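You operate a simulated robot arm through the tools that you are given. There is no shell and no other tool. Be economical: measure what you need, move in short steps, check, and stop when the job is done.

You run a simulated robot arm. Do the job below in one go: nothing can be reset, and whatever is moved stays where it is left.

Task
Take the blue rag and put it on the black tray. Put the round blue brush on the lower shelf of the purple table. Fetch the felt pad and stand it on the shelf of the blue table. Take the green drying cartridge on the top of the table by the pay-off post and put it away on the top board of the spares shelf unit. Take the grey roller foam and put it on the column top by the motor cover. Take the short axle on the top of the orange table and put it away on the top of the silver table. Close the lower flap of the big carton. Do these in any order. Set down upright: felt pad, grey roller foam.

The check looks at the end state, three seconds after you hand in, the way a careful person would. Anything else that was tipped, shoved, dropped, spilled or broken makes it a failure. Lids that push on must go on centred and level and be pressed home; caps that screw on are set level and turned clockwise until they are tight.

Robot
A 7-joint arm with a fingered hand on a trunk, on a base that drives. Base frame: it is fixed to the floor where the robot stands at the start and does not move with it; the origin is under the middle of the robot, x ahead of it, y to its left, z up. Readings come in cm, degrees, newtons and seconds.
With the tool pointing down near the work surface it reaches from about 14 to 42 cm from the robot's upright axis, wherever it stands. Its first joint turns from -115.0 to 115.0 degrees. Places, roughly: black tray (21x12x4 cm) [90, -240, 40]; blue rag (6x8x5 cm) [50, -10, 80]; column top by the motor cover (34x25 cm) [498, 46, 80]; felt pad (3x5x12 cm) [440, -260, 90]; green drying cartridge (3x3x5 cm) [420, -280, 90]; grey roller foam (5x3x6 cm) [370, -260, 50]; lower flap of the big carton [170, 380, 140]; lower shelf of the purple table (96x22 cm) [314, -198, 40]; round blue brush [25, -225, 100]; shelf of the blue table [80, -230, 40]; short axle (16x3x3 cm) [570, -250, 90]; top board of the spares shelf unit (20x146 cm) [846, 412, 120]; top of the silver table [980, 50, 90]. Payload 3.1 kg.
The tool frame sits at the grasp point between the pads (the TCP): z along the fingers, y along the line on which they close. The tips reach 2.2 cm beyond it. The gripper opens to 11.2 cm. The gripper's body begins 6 cm behind the TCP. The gripper is a hand of 3 fingers: y runs from the thumb to the fingers, the wrist lies at [0, 0, -21.8] in the tool frame, and closing takes about 1.5 s.
Orientation is that of the tool frame in the base frame, as a unit quaternion [w, x, y, z]. With the fingers straight down and closing along the base's y, the tool's x points along the base's -x, its y along +y and its z along -z.

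Tools
- The arm moves only by the tool arm_command. Its argument "steps" is a list of rows, each an object of numbers (a shift or turn left out is 0, a gripper value left out holds the last): "x", "y", "z": the shift along the tool's x, y, z in cm; "wx", "wy", "wz": the turn, a rotation vector about the tool's x, y, z in degrees. In form: [{"x": .., "y": .., "z": .., "wx": .., "wy": .., "wz": ..}, ...]. A call has 1 to 12 rows; each row shifts and turns the commanded pose from where the row before left it, along the tool's axes as they then stand. "hand" is the finger opening in cm, from 0 to 11.2, set as the call begins (left out, the last holds). A row lasts 0.2 s, in which the tool goes at most 5 cm and 8.6 degrees; a call with a longer step from one row to the next is refused whole, and so is a gripper value outside its range. A pose out of reach is approached as far as the arm can. The call stops where the force on the tool passes 40 N (or 10 N more than at its start, if that is more) or the arm is blocked; 0.2 s more then pass. Each finger travels about 10.8 cm/s and halts on what it meets, pressing with about 29 N; the grip force reading is that of the motor and also rises with nothing between the fingers. The clock runs only during rows and for 0.2 s after the last one: add rows that do not move to give the fingers time. The reply holds the time, the measured pose of the TCP, the force on the tool along the base axes, the opening and the grip force, in the units named above and with some noise, with the torque about the TCP (base axes, N m) and any sound that the robot's microphone picked up.
- Cameras (640 x 400 px; columns grow to the right, rows downward): "scene" is now at [1.01, 11.52, 159.3]; the picture's right is [-0.47, -0.88, 0.00], its down [-0.64, 0.34, -0.69] and it looks along [0.61, -0.33, -0.72] (base axes); focal length 284 px, centre (320, 200). "wrist" rides on the gripper at [6.6, 0.3, -8] in the tool frame; the picture's right is [-0.05, 1.00, 0.00], its down [-0.77, -0.04, -0.64] and it looks along [-0.64, -0.03, 0.77] (tool axes); focal length 275 px, centre (320, 200). There is no depth. A picture from a camera that has moved, and an enlarged one, comes with that camera's place and axes in the base frame and with its lens.
- camera(camera): a new picture of that camera. It takes no simulated time.
- move_column(by): slides the trunk up (or, below 0, down) by that many cm; the arm and the scene camera ride with it, the base frame stays. It gives what a move gives, with no picture.
- base_move(legs): drives the robot by 1 to 6 legs, each [ahead, left, turn to the left] in cm, cm and degrees, along the robot's own axes; the way and the turn of a leg run together, so that a leg with both is an arc; at most 150 cm and 180 degrees a leg. The arm and the cameras ride along, it lands a little off, and it stops where it bumps. It gives what a move gives.
- finger_targets(finger1, finger2, thumb_bend): sets how far each is bent, from 0 (flat) to 100 (curled in); at 30 the hand is open as for a grip, at 70 the pads meet at the TCP. One left out holds its place. A second passes; each finger stops where it meets its share of the squeeze, and holds until it gets a number again. A gripper value or a shape takes the hand back. It gives what a move gives, with no picture; readings hold the bend of each and the force on the fingers (four entries, about 0 where the hand has none), thumb and palm.
- preshape(shape): the hand has 3 fingers and takes this shape, open, in about a second: jaw (thumb against the fingers, like two jaws); tri (thumb and two fingers); tip (a fingertip pinch); poke (one finger out to press); point (the index stretched); flat (the hand flat); cup (the hand cupped); fist (a fist). The gripper value then closes the fingers along that shape, each until it touches; the sizes above hold for jaw. It gives what a move gives, with no picture.
- pan_tilt(pan, tilt): turns the head with the scene camera to pan (to the left, within 155 degrees either way) and tilt (down, from -29 to 69), counted from straight ahead of the robot. It gives what a move gives.
- zoom(camera, box): a new picture of the part [left, top, right, bottom] of that camera's present view, enlarged. It takes no simulated time.
- close_job(): hands the job in; it is judged then, once.

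Go step by step. Nothing tells you exact positions but the pictures and the camera data: compare them with the known pose of the tool, close in by small moves and look again before you grip or let go. The budget is 196 turns and 162 pictures, counting those below and the enlarged ones. Unless the task says otherwise, let go and move clear before handing in, and close with one line.

The tools are called after "Request:" by a JSON object that holds its "api" and its "payload". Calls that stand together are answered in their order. arm_command: Moves the arm, as the interface text tells. Its arguments: {"type":"object","properties":{"steps":{"type":"array","items":{"type":"object","properties":{"x":{"type":"number"},"y":{"type":"number"},"z":{"type":"number"},"wx":{"type":"number"},"wy":{"type":"number"},"wz":{"type":"number"}}}},"hand":{"type":"number"}},"required":["steps"]} The other tools are called the same way: move_column (by) slides the trunk up or down; preshape (shape) gives the hand a shape; finger_targets (finger1, finger2, thumb_bend) moves the fingers one by one; base_move (legs) drives the base; pan_tilt (pan, tilt) turns the head that bears the scene camera; camera (camera) takes a picture; zoom (camera, box) takes an enlarged picture of a part of a camera's view; close_job () hands the job in.

At the start:

```text
t: 0.0
eef_pos: [37.04, -18.72, 108.9]
tool_rot: [0.0, 0.0, 1.0, -0.001]
wrist_force: [-0.9, -0.5, -0.7]
wrist_torque: [0.02, 0.0, 0.01]
finger_gap: 11.22
grip_force: 0.0
shape: jaw
bend: [30.0, 30.0, 30.0]
finger forces: [0.0, 0.1, 0.0, 0.0, 0.0, 0.1]
trunk travel left (down, up): [-72.5, 26.5]
robot x, y, heading: [-0.43, 0.03, -0.3]
head pan, tilt: [-28.3, 46.4]
```

scene: 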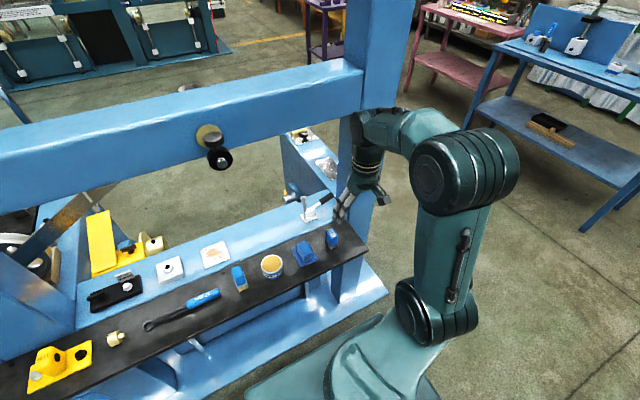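
wrist: 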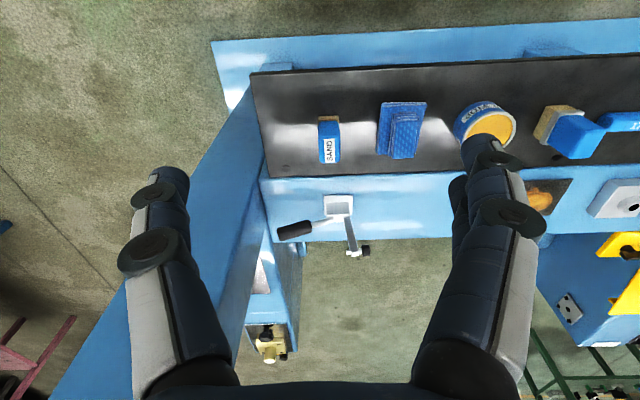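

The blue rag is the folded cloth on the dark board, near (49, -7, 80) by the wrist picture. I check the floor clearance ahead before driving closer.

Request:
{"api": "pan_tilt", "payload": {"pan": 0, "tilt": 60}}

Request:
{"api": "camera", "payload": {"camera": "scene"}}

Request:
{"api": "zoom", "payload": {"camera": "wrist", "box": [240, 60, 560, 260]}}

```text
t: 0.9
eef_pos: [37.14, -18.73, 108.68]
tool_rot: [0.0, 0.001, 1.0, -0.001]
wrist_force: [0.4, 0.2, 0.2]
wrist_torque: [0.02, 0.0, -0.03]
finger_gap: 11.17
grip_force: 0.0
shape: jaw
bend: [30.0, 30.0, 30.0]
finger forces: [0.0, 0.0, 0.0, 0.0, 0.1, 0.0]
trunk travel left (down, up): [-72.5, 26.5]
robot x, y, heading: [-0.05, -0.38, 0.0]
head pan, tilt: [0.0, 60.0]
```

```text
159 pictures are left
camera scene: at [0.62, 15.31, 157.56], right [0.0, -1.0, 0.0], down [-0.87, 0.0, -0.5], along [0.5, 0.0, -0.87], focal length 284 px, centre (320, 200)
```

scene: 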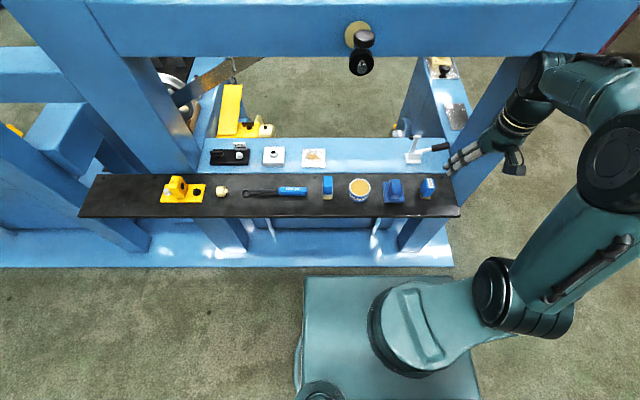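

```text
2.00 times, centred on (400, 160) of wrist
camera zoom: at [30.39, -18.35, 116.83], right [0.05, 1.0, 0.0], down [0.77, -0.04, 0.64], along [0.64, -0.03, -0.77], focal length 551 px, centre (160, 280)
```

zoom: 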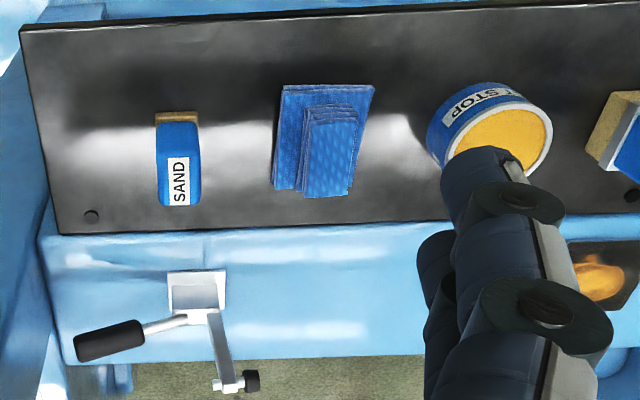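

The rag sits at about (49, -8), on the board at z near 80, and there is room ahead of the base. I drive 10 cm ahead, then bring the hand over the rag.

Request:
{"api": "base_move", "payload": {"legs": [[10, 0, 0]]}}

Request:
{"api": "arm_command", "payload": {"steps": [{"y": 4}, {"y": 4}, {"y": 3}, {"z": 4}, {"z": 3}, {}]}}

Request:
{"api": "camera", "payload": {"camera": "wrist"}}

Request:
{"api": "camera", "payload": {"camera": "scene"}}

```text
t: 2.1
eef_pos: [47.13, -18.84, 108.74]
tool_rot: [0.0, 0.001, 1.0, -0.001]
wrist_force: [0.7, -0.4, -0.4]
wrist_torque: [0.02, 0.0, -0.02]
finger_gap: 11.19
grip_force: 0.0
shape: jaw
bend: [30.0, 30.0, 30.0]
finger forces: [0.1, 0.1, 0.0, 0.1, 0.0, 0.1]
trunk travel left (down, up): [-72.5, 26.5]
robot x, y, heading: [9.91, -0.35, 0.1]
head pan, tilt: [0.0, 60.0]
```

```text
t: 3.5
eef_pos: [46.97, -7.67, 101.76]
tool_rot: [0.0, 0.001, 1.0, -0.001]
wrist_force: [-0.3, 0.3, 1.0]
wrist_torque: [-0.02, 0.01, -0.04]
finger_gap: 11.21
grip_force: 0.2
shape: jaw
bend: [30.0, 30.0, 30.0]
finger forces: [0.0, 0.1, 0.0, 0.0, 0.1, 0.0]
trunk travel left (down, up): [-72.5, 26.5]
robot x, y, heading: [9.76, -0.09, -0.2]
head pan, tilt: [0.0, 60.0]
```

```text
157 pictures are left
camera wrist: at [40.31, -7.28, 109.71], right [0.05, 1.0, 0.0], down [0.77, -0.04, 0.64], along [0.64, -0.03, -0.77], focal length 275 px, centre (320, 200)
```

wrist: 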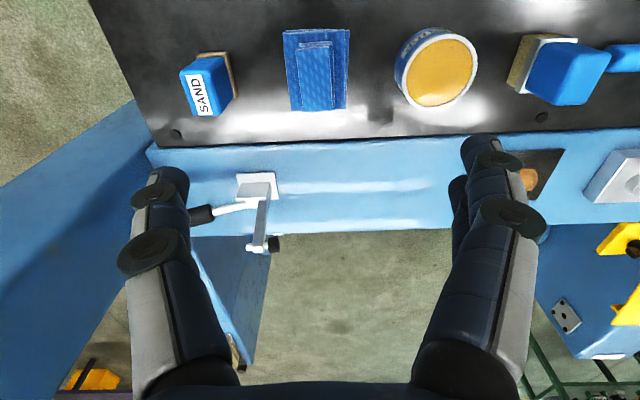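

```text
156 pictures are left
camera scene: at [10.61, 15.3, 157.55], right [0.0, -1.0, 0.0], down [-0.87, 0.0, -0.5], along [0.5, 0.0, -0.87], focal length 284 px, centre (320, 200)
```

scene: 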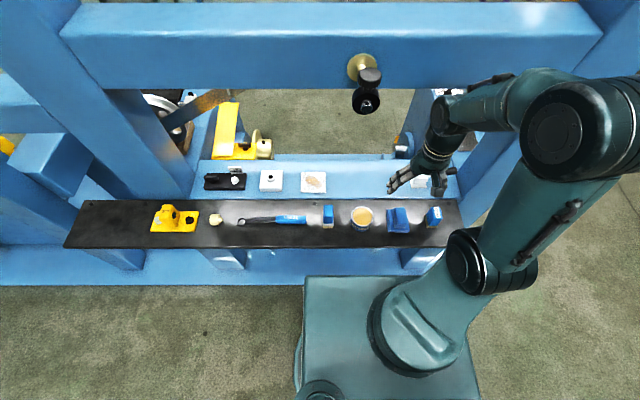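

The rag centre triangulates to (47.9, -7.8), with its middle at z about 81. I descend partway and check.

Request:
{"api": "arm_command", "payload": {"steps": [{"x": -0.9, "z": 4}, {"z": 4}, {"z": 4}, {"z": 3}, {}]}}

Request:
{"api": "camera", "payload": {"camera": "wrist"}}

Request:
{"api": "zoom", "payload": {"camera": "scene", "box": [320, 130, 480, 230]}}

```text
t: 4.7
eef_pos: [47.99, -7.78, 86.75]
tool_rot: [0.001, 0.001, 1.0, -0.001]
wrist_force: [-0.2, -0.4, -0.9]
wrist_torque: [0.02, -0.01, -0.01]
finger_gap: 11.19
grip_force: 0.1
shape: jaw
bend: [30.0, 30.0, 30.0]
finger forces: [0.0, 0.0, 0.1, 0.1, 0.1, 0.0]
trunk travel left (down, up): [-72.5, 26.5]
robot x, y, heading: [9.78, -0.3, -0.1]
head pan, tilt: [0.0, 60.0]
```

```text
155 pictures are left
camera wrist: at [41.33, -7.33, 94.75], right [0.05, 1.0, 0.0], down [0.77, -0.04, 0.64], along [0.64, -0.03, -0.77], focal length 275 px, centre (320, 200)
```

wrist: 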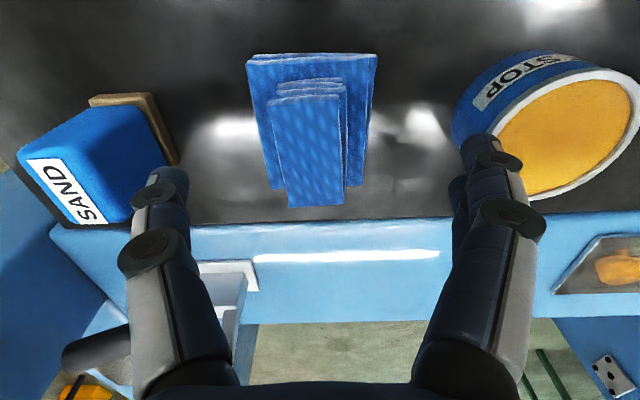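

```text
4.00 times, centred on (400, 180) of scene
camera zoom: at [10.59, 15.33, 157.55], right [0.0, -1.0, 0.0], down [-0.87, 0.0, -0.5], along [0.5, 0.0, -0.87], focal length 1137 px, centre (0, 280)
```

zoom: 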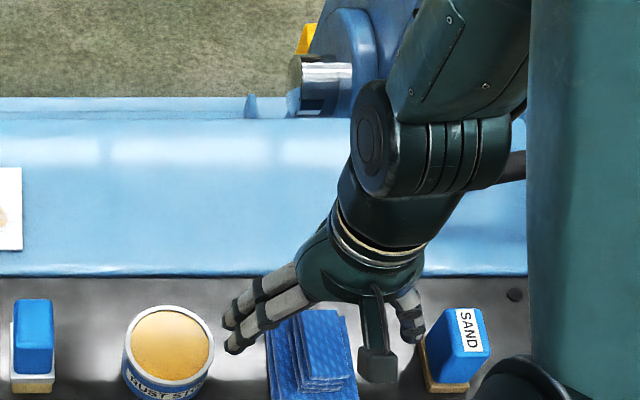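

The rag sits between thumb and fingers with clear neighbours. I lower to just above the board and close.

Request:
{"api": "arm_command", "payload": {"steps": [{"y": -0.3, "z": 2.5}, {"z": 2}, {"z": 0.8}, {"z": 0.5}, {}]}}

Request:
{"api": "arm_command", "payload": {"steps": [{}, {}, {}, {}, {}, {}, {}], "hand": 2}}

Request:
{"api": "camera", "payload": {"camera": "wrist"}}

```text
t: 5.6
eef_pos: [48.02, -8.23, 81.66]
tool_rot: [0.004, 0.003, 1.0, -0.001]
wrist_force: [-5.0, -4.6, 35.5]
wrist_torque: [0.64, 0.16, 0.27]
finger_gap: 11.19
grip_force: 0.0
shape: jaw
bend: [30.0, 30.0, 30.0]
finger forces: [13.2, 10.0, 0.0, 0.0, 13.0, 0.0]
trunk travel left (down, up): [-72.5, 26.5]
robot x, y, heading: [10.36, -0.05, 0.2]
head pan, tilt: [0.0, 60.0]
stopped in row 4: the force on the tool passed its limit at 43 N (the readings are from after the stop); the commanded pose is now the measured one
```

```text
t: 6.1
eef_pos: [48.06, -8.0, 81.95]
tool_rot: [0.01, 0.003, 1.0, 0.0]
wrist_force: [-0.2, 0.1, 65.2]
wrist_torque: [0.16, 0.19, 0.0]
finger_gap: 10.26
grip_force: 29.2
shape: jaw
bend: [46.0, 46.0, 41.0]
finger forces: [17.1, 16.9, 0.1, 0.0, 31.3, 0.0]
trunk travel left (down, up): [-72.5, 26.5]
robot x, y, heading: [10.32, -0.17, -0.1]
head pan, tilt: [0.0, 60.0]
stopped in row 2: the force on the tool passed its limit at 52 N (the readings are from after the stop); the commanded pose is now the measured one
```

```text
153 pictures are left
camera wrist: at [41.29, -7.6, 89.84], right [0.05, 1.0, 0.0], down [0.76, -0.04, 0.65], along [0.65, -0.03, -0.76], focal length 275 px, centre (320, 200)
```

wrist: 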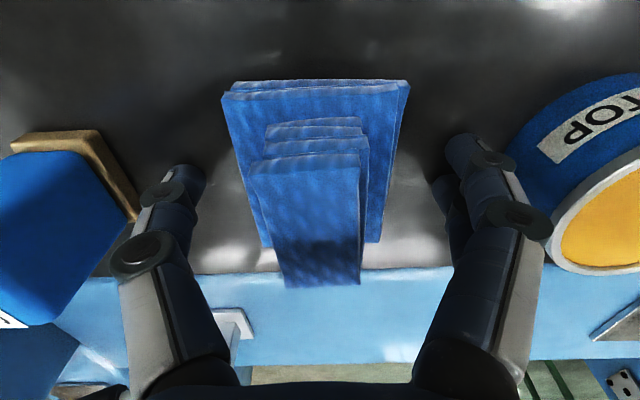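

The fingertips touched the board (top about 79.5). I lift 1.7 cm and close there.

Request:
{"api": "arm_command", "payload": {"steps": [{"z": -1.7}, {}]}}

Request:
{"api": "arm_command", "payload": {"steps": [{}, {}, {}, {}, {}, {}, {}], "hand": 2}}

Request:
{"api": "camera", "payload": {"camera": "wrist"}}

```text
t: 6.7
eef_pos: [48.21, -8.24, 83.18]
tool_rot: [0.004, 0.001, 1.0, -0.001]
wrist_force: [0.5, -0.4, -0.6]
wrist_torque: [-0.02, 0.0, 0.03]
finger_gap: 9.44
grip_force: 29.0
shape: jaw
bend: [58.0, 58.0, 51.0]
finger forces: [4.8, 4.8, 0.0, 0.0, 9.6, 0.1]
trunk travel left (down, up): [-72.5, 26.5]
robot x, y, heading: [10.27, -0.02, -0.0]
head pan, tilt: [0.0, 60.0]
```

```text
t: 8.3
eef_pos: [48.24, -8.27, 83.24]
tool_rot: [0.004, 0.002, 1.0, -0.001]
wrist_force: [0.0, 0.1, -0.3]
wrist_torque: [0.03, 0.0, -0.01]
finger_gap: 9.43
grip_force: 29.1
shape: jaw
bend: [58.0, 58.0, 51.0]
finger forces: [4.7, 4.8, 0.1, 0.0, 9.6, 0.0]
trunk travel left (down, up): [-72.5, 26.5]
robot x, y, heading: [10.02, 0.15, -0.1]
head pan, tilt: [0.0, 60.0]
```

```text
152 pictures are left
camera wrist: at [41.57, -7.79, 91.17], right [0.05, 1.0, 0.0], down [0.77, -0.04, 0.64], along [0.64, -0.03, -0.77], focal length 275 px, centre (320, 200)
```

wrist: 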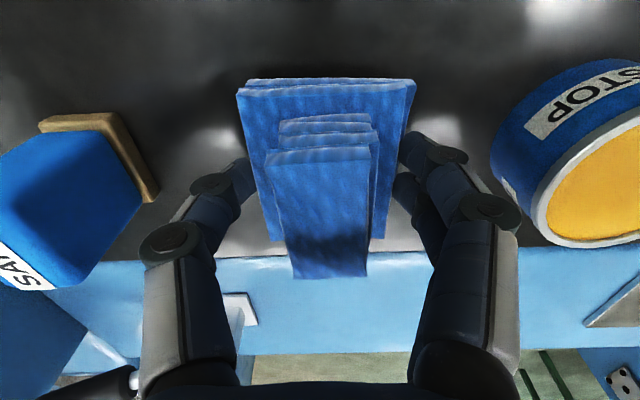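

The fingers seem to hold the rag by its sides. I lift and check that it comes along.

Request:
{"api": "arm_command", "payload": {"steps": [{"z": -1}, {"z": -2}, {"z": -3}, {"z": -4}, {}]}}

Request:
{"api": "camera", "payload": {"camera": "wrist"}}

```text
t: 9.5
eef_pos: [48.36, -8.18, 92.37]
tool_rot: [0.004, 0.003, 1.0, -0.001]
wrist_force: [0.3, 0.0, -0.1]
wrist_torque: [0.0, 0.02, -0.01]
finger_gap: 9.45
grip_force: 28.9
shape: jaw
bend: [58.0, 58.0, 51.0]
finger forces: [4.7, 4.6, 0.0, 0.0, 9.4, 0.0]
out of reach, approached as far as the arm can: row 3
trunk travel left (down, up): [-72.5, 26.5]
robot x, y, heading: [10.16, 0.27, -0.1]
head pan, tilt: [0.0, 60.0]
```

```text
151 pictures are left
camera wrist: at [41.65, -7.72, 100.36], right [0.05, 1.0, 0.0], down [0.77, -0.04, 0.64], along [0.64, -0.03, -0.77], focal length 275 px, centre (320, 200)
```

wrist: 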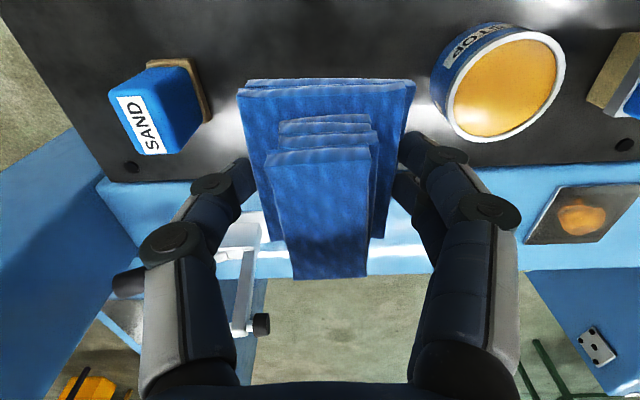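

The rag is held, its underside about 3.7 cm below the TCP. I back off, turn right toward the blue table and look.

Request:
{"api": "base_move", "payload": {"legs": [[-30, 0, 0], [0, 0, -90]]}}

Request:
{"api": "pan_tilt", "payload": {"pan": 0, "tilt": 35}}

Request:
{"api": "camera", "payload": {"camera": "scene"}}

```text
t: 15.3
eef_pos: [-27.07, -38.63, 92.46]
tool_rot: [0.004, 0.695, 0.719, -0.002]
wrist_force: [-0.1, -0.1, -0.2]
wrist_torque: [-0.02, 0.0, 0.02]
finger_gap: 9.45
grip_force: 29.4
shape: jaw
bend: [58.0, 58.0, 51.0]
finger forces: [4.7, 4.7, 0.0, 0.0, 9.4, 0.0]
trunk travel left (down, up): [-72.5, 26.5]
robot x, y, heading: [-20.24, -0.08, -87.8]
head pan, tilt: [0.0, 60.0]
```

```text
t: 16.1
eef_pos: [-27.09, -38.55, 92.43]
tool_rot: [0.003, 0.694, 0.72, -0.003]
wrist_force: [-0.6, -0.6, -0.9]
wrist_torque: [-0.01, -0.02, 0.0]
finger_gap: 9.45
grip_force: 29.2
shape: jaw
bend: [58.0, 58.0, 51.0]
finger forces: [4.7, 4.7, 0.1, 0.0, 9.4, 0.1]
trunk travel left (down, up): [-72.5, 26.5]
robot x, y, heading: [-20.55, -0.09, -87.7]
head pan, tilt: [0.0, 35.0]
```

```text
150 pictures are left
camera scene: at [-4.99, -2.23, 160.97], right [-1.0, -0.04, 0.0], down [-0.02, 0.57, -0.82], along [0.03, -0.82, -0.57], focal length 284 px, centre (320, 200)
```

scene: 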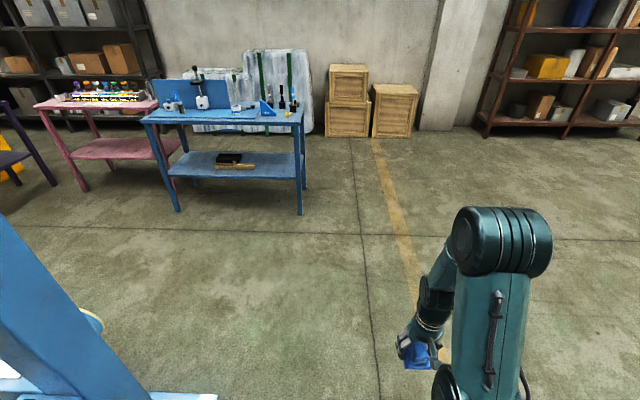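

The blue table stands from x about 18 to 138 with its front at y about -207; the tray is at about (90, -244) on its shelf. I drive up in front of it and zoom in.

Request:
{"api": "base_move", "payload": {"legs": [[120, 0, -2.3], [0, 100, 0]]}}

Request:
{"api": "pan_tilt", "payload": {"pan": 0, "tilt": 50}}

Request:
{"api": "camera", "payload": {"camera": "scene"}}

```text
t: 27.1
eef_pos: [71.14, -161.86, 92.45]
tool_rot: [0.004, 0.718, 0.696, -0.003]
wrist_force: [-0.3, -0.2, 1.3]
wrist_torque: [0.05, -0.04, 0.01]
finger_gap: 9.45
grip_force: 29.4
shape: jaw
bend: [58.0, 58.0, 51.0]
finger forces: [4.8, 4.7, 0.1, 0.0, 9.5, 0.1]
trunk travel left (down, up): [-72.5, 26.5]
robot x, y, heading: [80.25, -123.56, -91.8]
head pan, tilt: [0.0, 35.0]
```

```text
t: 27.8
eef_pos: [70.97, -161.88, 92.36]
tool_rot: [0.003, 0.718, 0.696, -0.002]
wrist_force: [-0.5, -0.1, -0.8]
wrist_torque: [0.0, 0.01, 0.04]
finger_gap: 9.44
grip_force: 28.6
shape: jaw
bend: [58.0, 58.0, 51.0]
finger forces: [4.7, 4.7, 0.0, 0.0, 9.4, 0.1]
trunk travel left (down, up): [-72.5, 26.5]
robot x, y, heading: [80.08, -123.98, -91.9]
head pan, tilt: [0.0, 50.0]
```

```text
149 pictures are left
camera scene: at [95.61, -125.9, 158.81], right [-1.0, 0.03, 0.0], down [0.02, 0.77, -0.64], along [-0.02, -0.64, -0.77], focal length 284 px, centre (320, 200)
```

scene: 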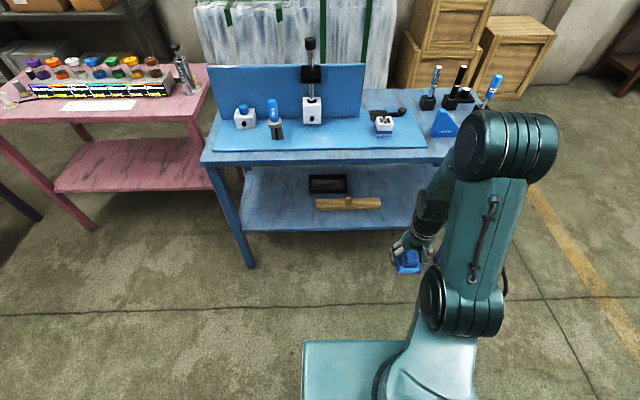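

The tray is at about (88, -235), 30 cm in from the shelf's front edge and with a wood broom in front of it, so the arm must reach in under the top. I tilt the tool forward with the wrist held still and look at how the arm lies.

Request:
{"api": "arm_command", "payload": {"steps": [{"x": -3.2, "wy": -8.5}, {"x": -3.2, "wy": -8.5}, {"x": -3.2, "wy": -8.5}, {"x": -3.2, "wy": -8.5}, {"x": -3.2, "wy": -8.5}, {"x": -3.2, "wy": -8.5}, {}]}}

Request:
{"api": "camera", "payload": {"camera": "scene"}}

Request:
{"api": "zoom", "payload": {"camera": "scene", "box": [200, 30, 520, 230]}}

```text
t: 29.4
eef_pos: [70.49, -179.16, 99.31]
tool_rot: [0.303, 0.647, 0.627, -0.312]
wrist_force: [-0.4, 1.1, -0.3]
wrist_torque: [-0.01, 0.02, -0.01]
finger_gap: 9.44
grip_force: 28.8
shape: jaw
bend: [58.0, 58.0, 51.0]
finger forces: [4.7, 4.6, 0.0, 0.0, 9.4, 0.1]
trunk travel left (down, up): [-72.5, 26.5]
robot x, y, heading: [80.54, -123.6, -91.5]
head pan, tilt: [0.0, 50.0]
```

```text
148 pictures are left
camera scene: at [95.61, -125.88, 158.81], right [-1.0, 0.03, 0.0], down [0.02, 0.77, -0.64], along [-0.02, -0.64, -0.77], focal length 284 px, centre (320, 200)
```

scene: 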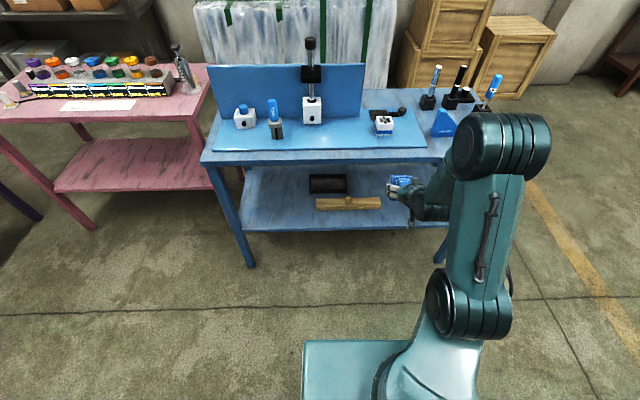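

```text
2.00 times, centred on (360, 130) of scene
camera zoom: at [95.61, -125.88, 158.81], right [-1.0, 0.03, 0.0], down [0.02, 0.77, -0.64], along [-0.02, -0.64, -0.77], focal length 568 px, centre (240, 340)
```

zoom: 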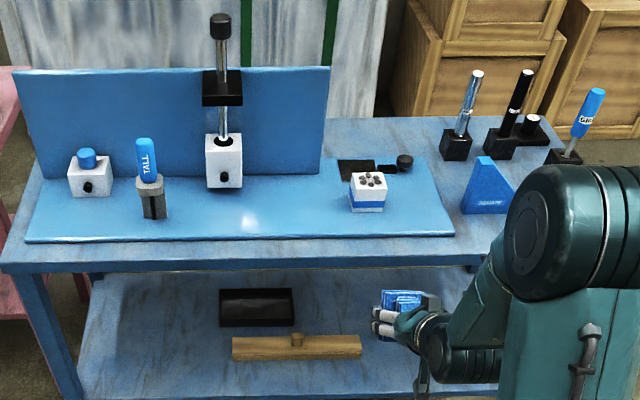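

Rag is above the tabletop front. I lower the trunk 42 cm so the hand is level with the gap between shelf and top, still in front of the table.

Request:
{"api": "move_column", "payload": {"by": -42}}

Request:
{"api": "camera", "payload": {"camera": "scene"}}

Request:
{"api": "camera", "payload": {"camera": "wrist"}}

```text
refused: -42 is not a number from -40 to 40
```

```text
146 pictures are left
camera scene: at [95.61, -125.88, 158.81], right [-1.0, 0.03, 0.0], down [0.02, 0.77, -0.64], along [-0.02, -0.64, -0.77], focal length 284 px, centre (320, 200)
```

scene: 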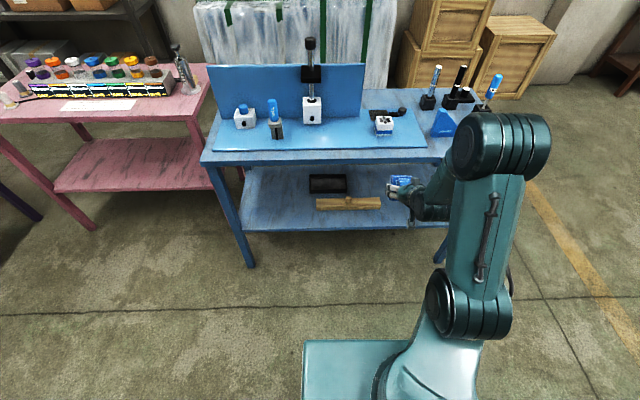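

```text
145 pictures are left
camera wrist: at [71.08, -168.7, 99.03], right [1.0, -0.06, 0.04], down [-0.04, 0.02, 1.0], along [-0.06, -1.0, 0.02], focal length 275 px, centre (320, 200)
```

wrist: 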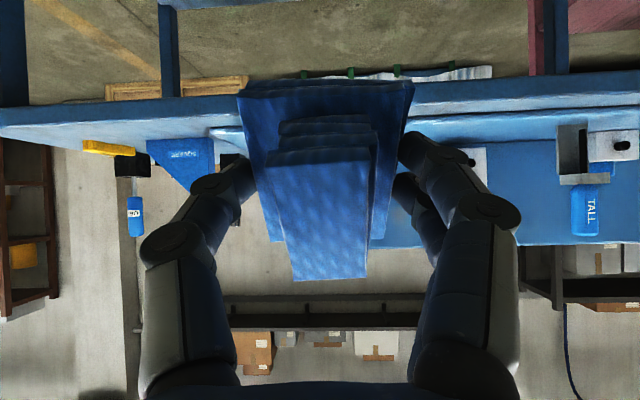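

The column step limit is 40, so I lower by 40.

Request:
{"api": "move_column", "payload": {"by": -40}}

Request:
{"api": "camera", "payload": {"camera": "scene"}}

Request:
{"api": "camera", "payload": {"camera": "wrist"}}

```text
t: 33.3
eef_pos: [70.56, -179.18, 59.12]
tool_rot: [0.302, 0.647, 0.626, -0.313]
wrist_force: [-0.2, -0.1, -0.7]
wrist_torque: [0.0, -0.02, 0.01]
finger_gap: 9.46
grip_force: 28.9
shape: jaw
bend: [58.0, 58.0, 51.0]
finger forces: [4.7, 4.6, 0.0, 0.0, 9.3, 0.1]
trunk travel left (down, up): [-32.5, 66.5]
robot x, y, heading: [80.48, -123.86, -91.6]
head pan, tilt: [0.0, 50.0]
```

```text
144 pictures are left
camera scene: at [95.61, -125.88, 118.81], right [-1.0, 0.03, 0.0], down [0.02, 0.77, -0.64], along [-0.02, -0.64, -0.77], focal length 284 px, centre (320, 200)
```

scene: 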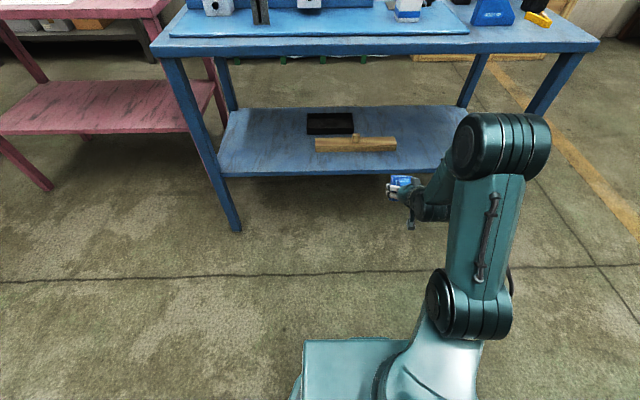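

```text
143 pictures are left
camera wrist: at [71.08, -168.68, 59.02], right [1.0, -0.06, 0.04], down [-0.04, 0.02, 1.0], along [-0.06, -1.0, 0.02], focal length 275 px, centre (320, 200)
```

wrist: 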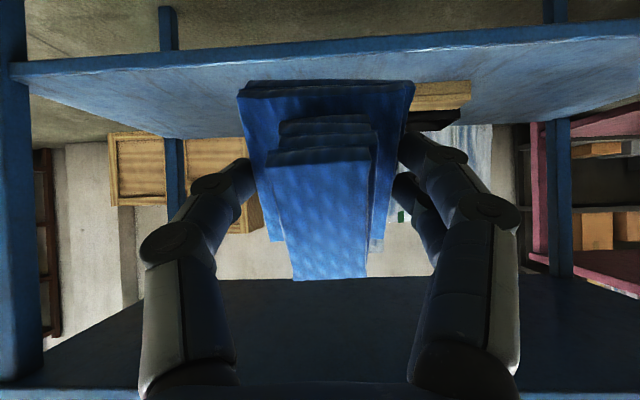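

The shelf top is about z 39, tray rim about 43 at (88.5, -236), underside of the table top near 80. I extend the arm forward here in the free to see how far it goes and how low the elbow comes.

Request:
{"api": "arm_command", "payload": {"steps": [{"x": -2.5, "z": 3.1}, {"x": -2.5, "z": 3.1}, {"x": -2.5, "z": 3.1}, {}, {}]}}

Request:
{"api": "camera", "payload": {"camera": "scene"}}

```text
t: 34.5
eef_pos: [70.03, -191.18, 59.15]
tool_rot: [0.303, 0.647, 0.627, -0.312]
wrist_force: [0.3, -0.2, -0.7]
wrist_torque: [0.02, 0.01, 0.01]
finger_gap: 9.47
grip_force: 29.0
shape: jaw
bend: [58.0, 58.0, 51.0]
finger forces: [4.7, 4.6, 0.0, 0.0, 9.3, 0.0]
trunk travel left (down, up): [-32.5, 66.5]
robot x, y, heading: [80.82, -123.44, -91.6]
head pan, tilt: [0.0, 50.0]
```

```text
142 pictures are left
camera scene: at [95.61, -125.88, 118.81], right [-1.0, 0.03, 0.0], down [0.02, 0.77, -0.64], along [-0.02, -0.64, -0.77], focal length 284 px, centre (320, 200)
```

scene: 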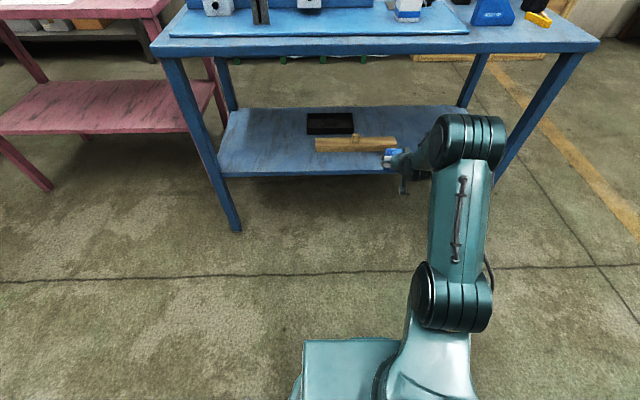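

It still has reach in hand. I extend another 8 cm to see the limit.

Request:
{"api": "arm_command", "payload": {"steps": [{"x": -2.5, "z": 3.1}, {"x": -2.5, "z": 3.1}, {}, {}]}}

Request:
{"api": "camera", "payload": {"camera": "scene"}}

```text
t: 35.5
eef_pos: [69.76, -199.18, 59.25]
tool_rot: [0.302, 0.647, 0.627, -0.312]
wrist_force: [0.4, 0.6, 0.4]
wrist_torque: [0.01, -0.03, 0.01]
finger_gap: 9.46
grip_force: 28.6
shape: jaw
bend: [58.0, 58.0, 51.0]
finger forces: [4.7, 4.7, 0.0, 0.1, 9.4, 0.0]
trunk travel left (down, up): [-32.5, 66.5]
robot x, y, heading: [80.54, -123.73, -91.5]
head pan, tilt: [0.0, 50.0]
```

```text
141 pictures are left
camera scene: at [95.62, -125.89, 118.81], right [-1.0, 0.03, 0.0], down [0.02, 0.77, -0.64], along [-0.02, -0.64, -0.77], focal length 284 px, centre (320, 200)
```

scene: 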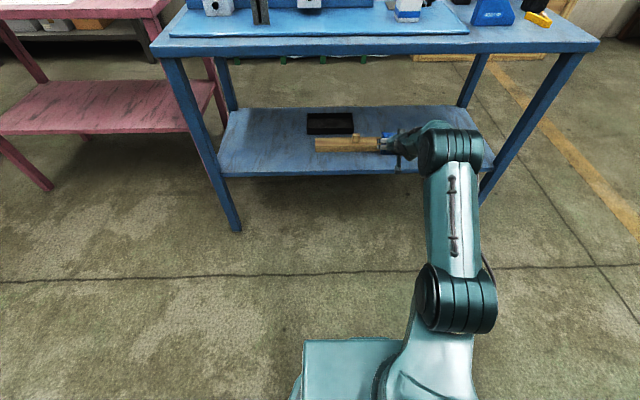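

The arm stretches to 75 cm ahead with the elbow at about 40 ahead, which will stay outside the table. I lower 5 cm, strafe to line up with the tray, and drive in.

Request:
{"api": "move_column", "payload": {"by": -5}}

Request:
{"api": "base_move", "payload": {"legs": [[0, 19.5, 0], [22, 0, 0]]}}

Request:
{"api": "camera", "payload": {"camera": "scene"}}

Request:
{"api": "camera", "payload": {"camera": "wrist"}}

```text
t: 36.4
eef_pos: [69.85, -199.25, 54.37]
tool_rot: [0.302, 0.647, 0.627, -0.312]
wrist_force: [0.0, -0.4, -0.8]
wrist_torque: [-0.03, 0.01, -0.01]
finger_gap: 9.45
grip_force: 29.1
shape: jaw
bend: [58.0, 58.0, 51.0]
finger forces: [4.7, 4.6, 0.0, 0.0, 9.2, 0.0]
trunk travel left (down, up): [-27.5, 71.5]
robot x, y, heading: [80.36, -123.63, -91.6]
head pan, tilt: [0.0, 50.0]
```

```text
t: 39.2
eef_pos: [88.34, -221.63, 54.32]
tool_rot: [0.302, 0.647, 0.626, -0.313]
wrist_force: [-0.1, -0.4, 0.9]
wrist_torque: [0.01, -0.01, 0.0]
finger_gap: 9.44
grip_force: 29.4
shape: jaw
bend: [58.0, 58.0, 51.0]
finger forces: [4.8, 4.6, 0.1, 0.0, 9.4, 0.0]
trunk travel left (down, up): [-27.5, 71.5]
robot x, y, heading: [99.04, -146.1, -91.8]
head pan, tilt: [0.0, 50.0]
```

```text
140 pictures are left
camera scene: at [114.27, -148.37, 113.81], right [-1.0, 0.03, 0.0], down [0.02, 0.77, -0.64], along [-0.02, -0.64, -0.77], focal length 284 px, centre (320, 200)
```

scene: 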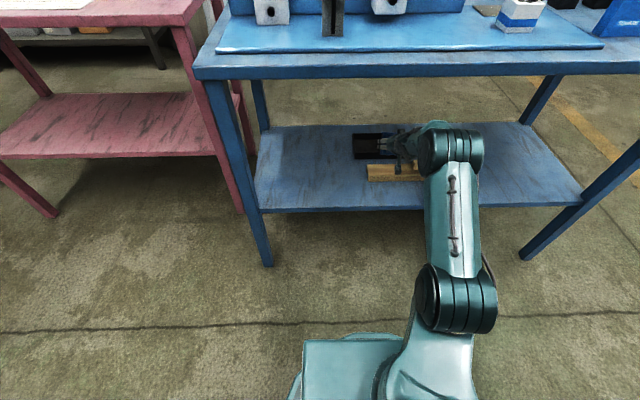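

```text
139 pictures are left
camera wrist: at [88.92, -211.09, 54.12], right [1.0, -0.06, 0.04], down [-0.04, 0.02, 1.0], along [-0.06, -1.0, 0.02], focal length 275 px, centre (320, 200)
```

wrist: 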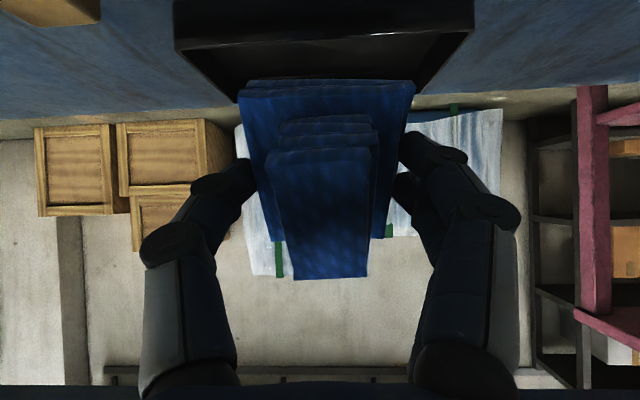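

Hand and tray are aligned (tray spans y -231 to -241). I drive in 10.5 cm more and check.

Request:
{"api": "base_move", "payload": {"legs": [[11, 0, 0]]}}

Request:
{"api": "camera", "payload": {"camera": "scene"}}

Request:
{"api": "camera", "payload": {"camera": "wrist"}}

```text
t: 40.4
eef_pos: [88.02, -232.53, 54.29]
tool_rot: [0.303, 0.647, 0.627, -0.311]
wrist_force: [0.8, 0.1, -0.7]
wrist_torque: [-0.01, 0.0, -0.02]
finger_gap: 9.46
grip_force: 28.8
shape: jaw
bend: [58.0, 58.0, 51.0]
finger forces: [4.7, 4.6, 0.1, 0.0, 9.3, 0.1]
trunk travel left (down, up): [-27.5, 71.5]
robot x, y, heading: [99.01, -156.79, -91.7]
head pan, tilt: [0.0, 50.0]
```

```text
138 pictures are left
camera scene: at [113.95, -159.37, 113.81], right [-1.0, 0.03, 0.0], down [0.02, 0.77, -0.64], along [-0.02, -0.64, -0.77], focal length 284 px, centre (320, 200)
```

scene: 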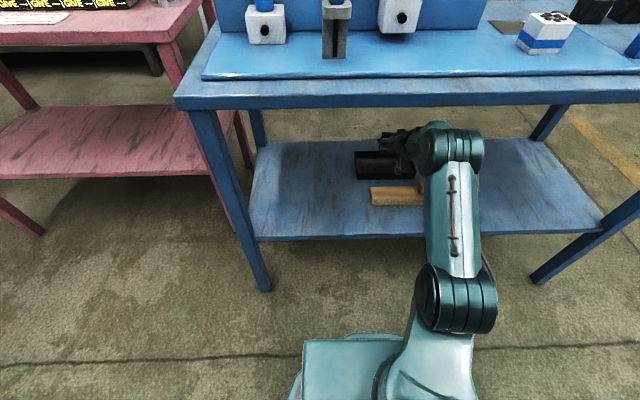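

```text
137 pictures are left
camera wrist: at [88.57, -222.08, 54.12], right [1.0, -0.06, 0.04], down [-0.04, 0.02, 1.0], along [-0.06, -1.0, 0.02], focal length 275 px, centre (320, 200)
```

wrist: 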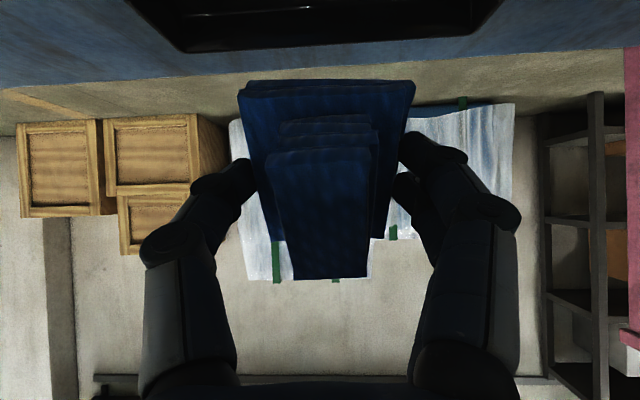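

I lower 5 cm, then reduce the tilt by 17° so the hand's camera clears the broom and the rag lies flatter.

Request:
{"api": "move_column", "payload": {"by": -5}}

Request:
{"api": "arm_command", "payload": {"steps": [{"wy": 5.7}, {"wy": 5.7}, {"wy": 5.7}, {}, {}]}}

Request:
{"api": "camera", "payload": {"camera": "scene"}}

Request:
{"api": "camera", "payload": {"camera": "wrist"}}

```text
t: 41.4
eef_pos: [87.94, -232.64, 49.31]
tool_rot: [0.302, 0.648, 0.626, -0.312]
wrist_force: [-0.2, -1.1, 0.0]
wrist_torque: [0.03, 0.01, 0.02]
finger_gap: 9.44
grip_force: 29.2
shape: jaw
bend: [58.0, 58.0, 51.0]
finger forces: [4.7, 4.7, 0.0, 0.0, 9.3, 0.1]
trunk travel left (down, up): [-22.5, 76.5]
robot x, y, heading: [98.6, -157.22, -91.7]
head pan, tilt: [0.0, 50.0]
```

```text
t: 42.5
eef_pos: [88.26, -232.94, 49.47]
tool_rot: [0.299, 0.649, 0.633, -0.298]
wrist_force: [-0.9, 0.2, -1.2]
wrist_torque: [0.03, -0.04, -0.03]
finger_gap: 9.46
grip_force: 28.4
shape: jaw
bend: [58.0, 58.0, 51.0]
finger forces: [4.7, 4.7, 0.0, 0.0, 9.2, 0.1]
out of reach, approached as far as the arm can: row 1, 2, 3
trunk travel left (down, up): [-22.5, 76.5]
robot x, y, heading: [98.86, -157.28, -91.8]
head pan, tilt: [0.0, 50.0]
```

```text
136 pictures are left
camera scene: at [113.95, -159.37, 108.81], right [-1.0, 0.03, 0.0], down [0.02, 0.77, -0.64], along [-0.02, -0.64, -0.77], focal length 284 px, centre (320, 200)
```

scene: 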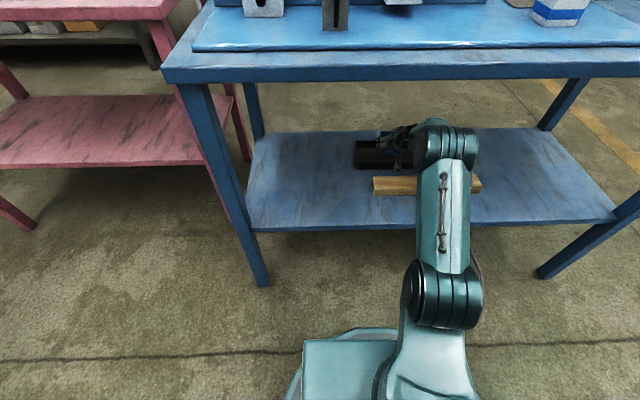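

```text
135 pictures are left
camera wrist: at [88.73, -222.42, 49.64], right [1.0, -0.05, 0.05], down [-0.05, -0.01, 1.0], along [-0.05, -1.0, -0.01], focal length 275 px, centre (320, 200)
```

wrist: 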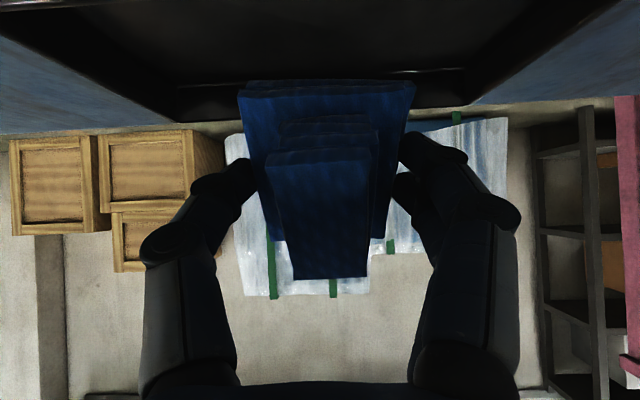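

The arm is at its reach limit, so I keep the 50° tilt. I lower 3 cm so the rag's lower edge is just above the tray floor, release, then look.

Request:
{"api": "move_column", "payload": {"by": -3}}

Request:
{"api": "arm_command", "payload": {"steps": [{}, {}, {}, {}, {}], "hand": 11}}

Request:
{"api": "camera", "payload": {"camera": "wrist"}}

```text
t: 43.3
eef_pos: [88.31, -232.98, 46.53]
tool_rot: [0.299, 0.649, 0.632, -0.299]
wrist_force: [-0.2, 0.1, -0.2]
wrist_torque: [0.01, 0.04, 0.0]
finger_gap: 9.44
grip_force: 29.4
shape: jaw
bend: [58.0, 58.0, 51.0]
finger forces: [4.7, 4.6, 0.1, 0.0, 9.3, 0.0]
trunk travel left (down, up): [-19.5, 79.5]
robot x, y, heading: [98.86, -157.35, -91.9]
head pan, tilt: [0.0, 50.0]
```

```text
t: 44.5
eef_pos: [88.22, -233.0, 46.63]
tool_rot: [0.299, 0.649, 0.633, -0.298]
wrist_force: [0.9, -0.2, 0.7]
wrist_torque: [0.0, -0.01, 0.0]
finger_gap: 11.0
grip_force: 0.1
shape: jaw
bend: [34.0, 34.0, 32.0]
finger forces: [0.0, 0.0, 0.1, 0.0, 0.0, 0.1]
trunk travel left (down, up): [-19.5, 79.5]
robot x, y, heading: [98.61, -157.25, -91.5]
head pan, tilt: [0.0, 50.0]
```

```text
134 pictures are left
camera wrist: at [88.73, -222.41, 46.64], right [1.0, -0.05, 0.05], down [-0.05, -0.01, 1.0], along [-0.05, -1.0, -0.01], focal length 275 px, centre (320, 200)
```

wrist: 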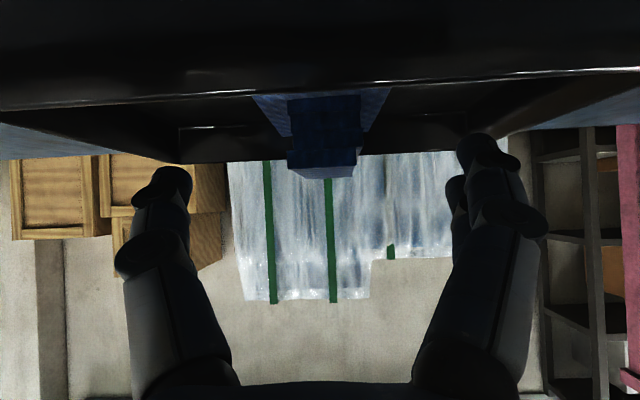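

The rag has dropped flat into the tray. I raise a bit, back out and look.

Request:
{"api": "move_column", "payload": {"by": 7}}

Request:
{"api": "base_move", "payload": {"legs": [[-45, 0, 0]]}}

Request:
{"api": "move_column", "payload": {"by": 40}}

Request:
{"api": "camera", "payload": {"camera": "scene"}}

Request:
{"api": "camera", "payload": {"camera": "wrist"}}

```text
t: 45.6
eef_pos: [88.29, -232.94, 53.53]
tool_rot: [0.298, 0.65, 0.632, -0.299]
wrist_force: [1.1, 0.0, 0.3]
wrist_torque: [0.02, -0.01, -0.02]
finger_gap: 10.98
grip_force: 0.1
shape: jaw
bend: [34.0, 34.0, 32.0]
finger forces: [0.1, 0.0, 0.0, 0.0, 0.1, 0.0]
trunk travel left (down, up): [-26.5, 72.5]
robot x, y, heading: [98.57, -156.98, -91.8]
head pan, tilt: [0.0, 50.0]
```

```text
t: 48.4
eef_pos: [88.95, -186.64, 53.65]
tool_rot: [0.297, 0.653, 0.628, -0.301]
wrist_force: [-0.2, 0.4, -1.2]
wrist_torque: [0.0, -0.03, -0.03]
finger_gap: 10.98
grip_force: 0.1
shape: jaw
bend: [34.0, 34.0, 32.0]
finger forces: [0.0, 0.1, 0.0, 0.0, 0.1, 0.1]
trunk travel left (down, up): [-26.5, 72.5]
robot x, y, heading: [100.44, -111.12, -92.5]
head pan, tilt: [0.0, 50.0]
```

```text
t: 52.2
eef_pos: [88.98, -186.65, 93.57]
tool_rot: [0.297, 0.653, 0.628, -0.301]
wrist_force: [0.3, -0.2, 0.8]
wrist_torque: [0.01, -0.03, -0.04]
finger_gap: 10.97
grip_force: 0.0
shape: jaw
bend: [34.0, 34.0, 32.0]
finger forces: [0.0, 0.0, 0.0, 0.1, 0.0, 0.1]
trunk travel left (down, up): [-66.5, 32.5]
robot x, y, heading: [100.24, -110.94, -92.4]
head pan, tilt: [0.0, 50.0]
```

```text
133 pictures are left
camera scene: at [115.59, -113.41, 152.81], right [-1.0, 0.04, 0.0], down [0.03, 0.77, -0.64], along [-0.03, -0.64, -0.77], focal length 284 px, centre (320, 200)
```

scene: 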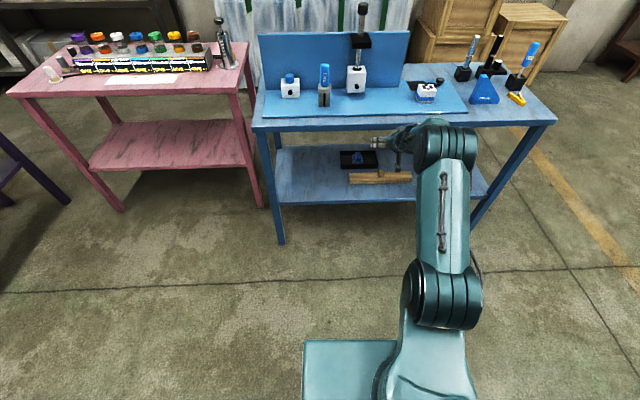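

```text
132 pictures are left
camera wrist: at [89.57, -176.13, 93.63], right [1.0, -0.06, 0.05], down [-0.05, -0.01, 1.0], along [-0.06, -1.0, -0.01], focal length 275 px, centre (320, 200)
```

wrist: 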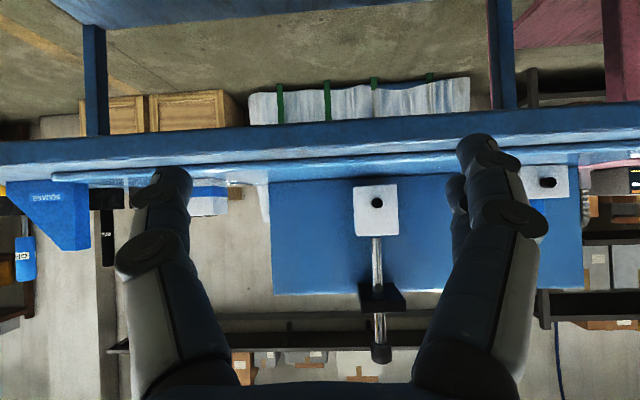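

The rag lies in the tray. The round blue brush should be the blue handle leaning at the right end of the top; I zoom in on it.

Request:
{"api": "zoom", "payload": {"camera": "scene", "box": [430, 20, 590, 120]}}

```text
4.00 times, centred on (510, 70) of scene
camera zoom: at [115.59, -113.41, 152.81], right [-1.0, 0.04, 0.0], down [0.03, 0.77, -0.64], along [-0.03, -0.64, -0.77], focal length 1137 px, centre (-440, 720)
```

zoom: 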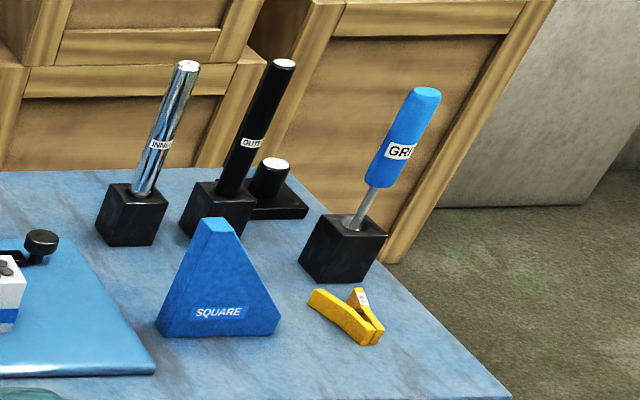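

The brush is the blue-handled one standing in a black holder at about (30, -223), handle z 100–109. I fold the arm back to tool-down, then drive round to the right end of the table, which gives short reach.

Request:
{"api": "arm_command", "payload": {"steps": [{"x": 3.2, "z": -3.8}, {"x": 3.2, "z": -3.8}, {"x": 3.2, "z": -3.8}, {"x": 3.2, "z": -3.8}, {"x": 2.5, "wy": 8.4}, {"x": 2.5, "wy": 8.4}, {"x": 2.5, "wy": 8.4}, {"x": 2.5, "wy": 8.4}, {"x": 2.5, "wy": 8.4}, {"x": 2.5, "wy": 7.4}, {}, {}]}}

Request:
{"api": "base_move", "payload": {"legs": [[0, -110, 2.4], [95, 0, 0], [0, 0, 90]]}}

Request:
{"api": "pan_tilt", "payload": {"pan": 0, "tilt": 45}}

Request:
{"api": "camera", "payload": {"camera": "scene"}}

```text
t: 54.8
eef_pos: [90.63, -156.68, 86.71]
tool_rot: [0.066, 0.714, 0.696, -0.042]
wrist_force: [-0.3, 0.4, -0.3]
wrist_torque: [0.02, 0.05, -0.01]
finger_gap: 11.01
grip_force: 0.0
shape: jaw
bend: [34.0, 34.0, 32.0]
finger forces: [0.0, 0.0, 0.0, 0.0, 0.0, 0.0]
out of reach, approached as far as the arm can: row 8, 9
trunk travel left (down, up): [-66.5, 32.5]
robot x, y, heading: [100.23, -111.12, -92.6]
head pan, tilt: [0.0, 50.0]
```

```text
t: 66.9
eef_pos: [13.67, -244.62, 86.83]
tool_rot: [0.076, 0.417, 0.905, -0.015]
wrist_force: [-22.1, -0.7, 3.3]
wrist_torque: [0.1, 0.04, 0.51]
finger_gap: 10.89
grip_force: 0.0
shape: jaw
bend: [38.0, 45.0, 32.0]
finger forces: [4.5, 18.7, 0.0, 0.1, 0.1, 0.0]
trunk travel left (down, up): [-66.5, 32.5]
robot x, y, heading: [-9.0, -204.16, -50.1]
head pan, tilt: [0.0, 50.0]
stopped in leg 3: the force on the tool passed its limit at 52 N (the readings are from after the stop); the commanded pose is now the measured one
```

```text
t: 67.6
eef_pos: [13.73, -244.56, 86.87]
tool_rot: [0.077, 0.415, 0.906, -0.015]
wrist_force: [-30.6, 1.0, 3.5]
wrist_torque: [0.13, -0.01, 0.77]
finger_gap: 10.87
grip_force: 0.0
shape: jaw
bend: [39.0, 46.0, 32.0]
finger forces: [7.2, 23.3, 0.1, 0.0, 0.0, 0.0]
trunk travel left (down, up): [-66.5, 32.5]
robot x, y, heading: [-8.96, -204.27, -49.8]
head pan, tilt: [0.0, 45.0]
```

```text
130 pictures are left
camera scene: at [3.45, -195.98, 153.56], right [-0.77, -0.64, 0.0], down [-0.45, 0.54, -0.71], along [0.46, -0.54, -0.7], focal length 284 px, centre (320, 200)
```

scene: 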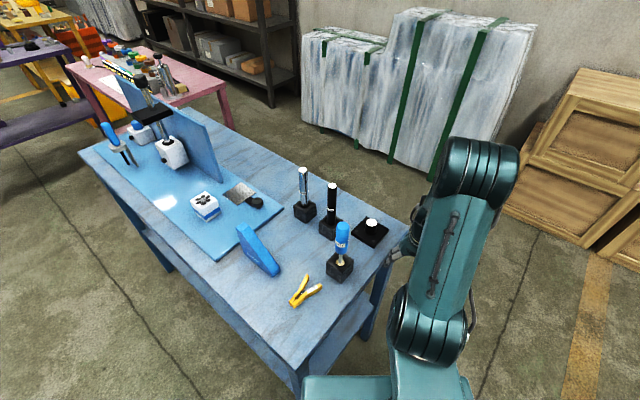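

The turning hand touched the table's end edge. I turn back a little to relieve it, then check that nothing on the table shifted.

Request:
{"api": "base_move", "payload": {"legs": [[0, 0, -12]]}}

Request:
{"api": "move_column", "payload": {"by": 32}}

Request:
{"api": "camera", "payload": {"camera": "scene"}}

```text
t: 68.8
eef_pos: [5.35, -248.56, 86.79]
tool_rot: [0.073, 0.508, 0.858, -0.023]
wrist_force: [-0.3, 0.2, 0.0]
wrist_torque: [0.01, -0.02, 0.0]
finger_gap: 10.98
grip_force: 0.0
shape: jaw
bend: [34.0, 34.0, 32.0]
finger forces: [0.1, 0.0, 0.0, 0.0, 0.0, 0.1]
trunk travel left (down, up): [-66.5, 32.5]
robot x, y, heading: [-8.9, -204.35, -61.7]
head pan, tilt: [0.0, 45.0]
```

```text
t: 71.9
eef_pos: [5.33, -248.43, 118.62]
tool_rot: [0.073, 0.509, 0.857, -0.023]
wrist_force: [0.1, 0.2, -0.1]
wrist_torque: [0.0, -0.03, -0.04]
finger_gap: 10.98
grip_force: 0.1
shape: jaw
bend: [34.0, 34.0, 32.0]
finger forces: [0.1, 0.1, 0.0, 0.0, 0.1, 0.1]
trunk travel left (down, up): [-98.5, 0.5]
robot x, y, heading: [-8.91, -204.21, -62.0]
head pan, tilt: [0.0, 45.0]
```

```text
129 pictures are left
camera scene: at [5.62, -198.93, 185.5], right [-0.88, -0.47, 0.0], down [-0.33, 0.62, -0.71], along [0.33, -0.62, -0.71], focal length 284 px, centre (320, 200)
```

scene: 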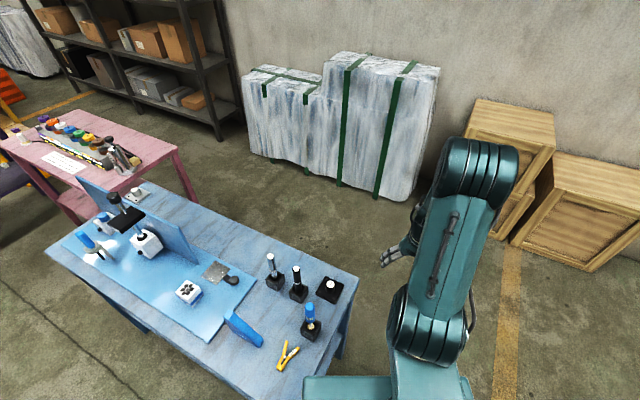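

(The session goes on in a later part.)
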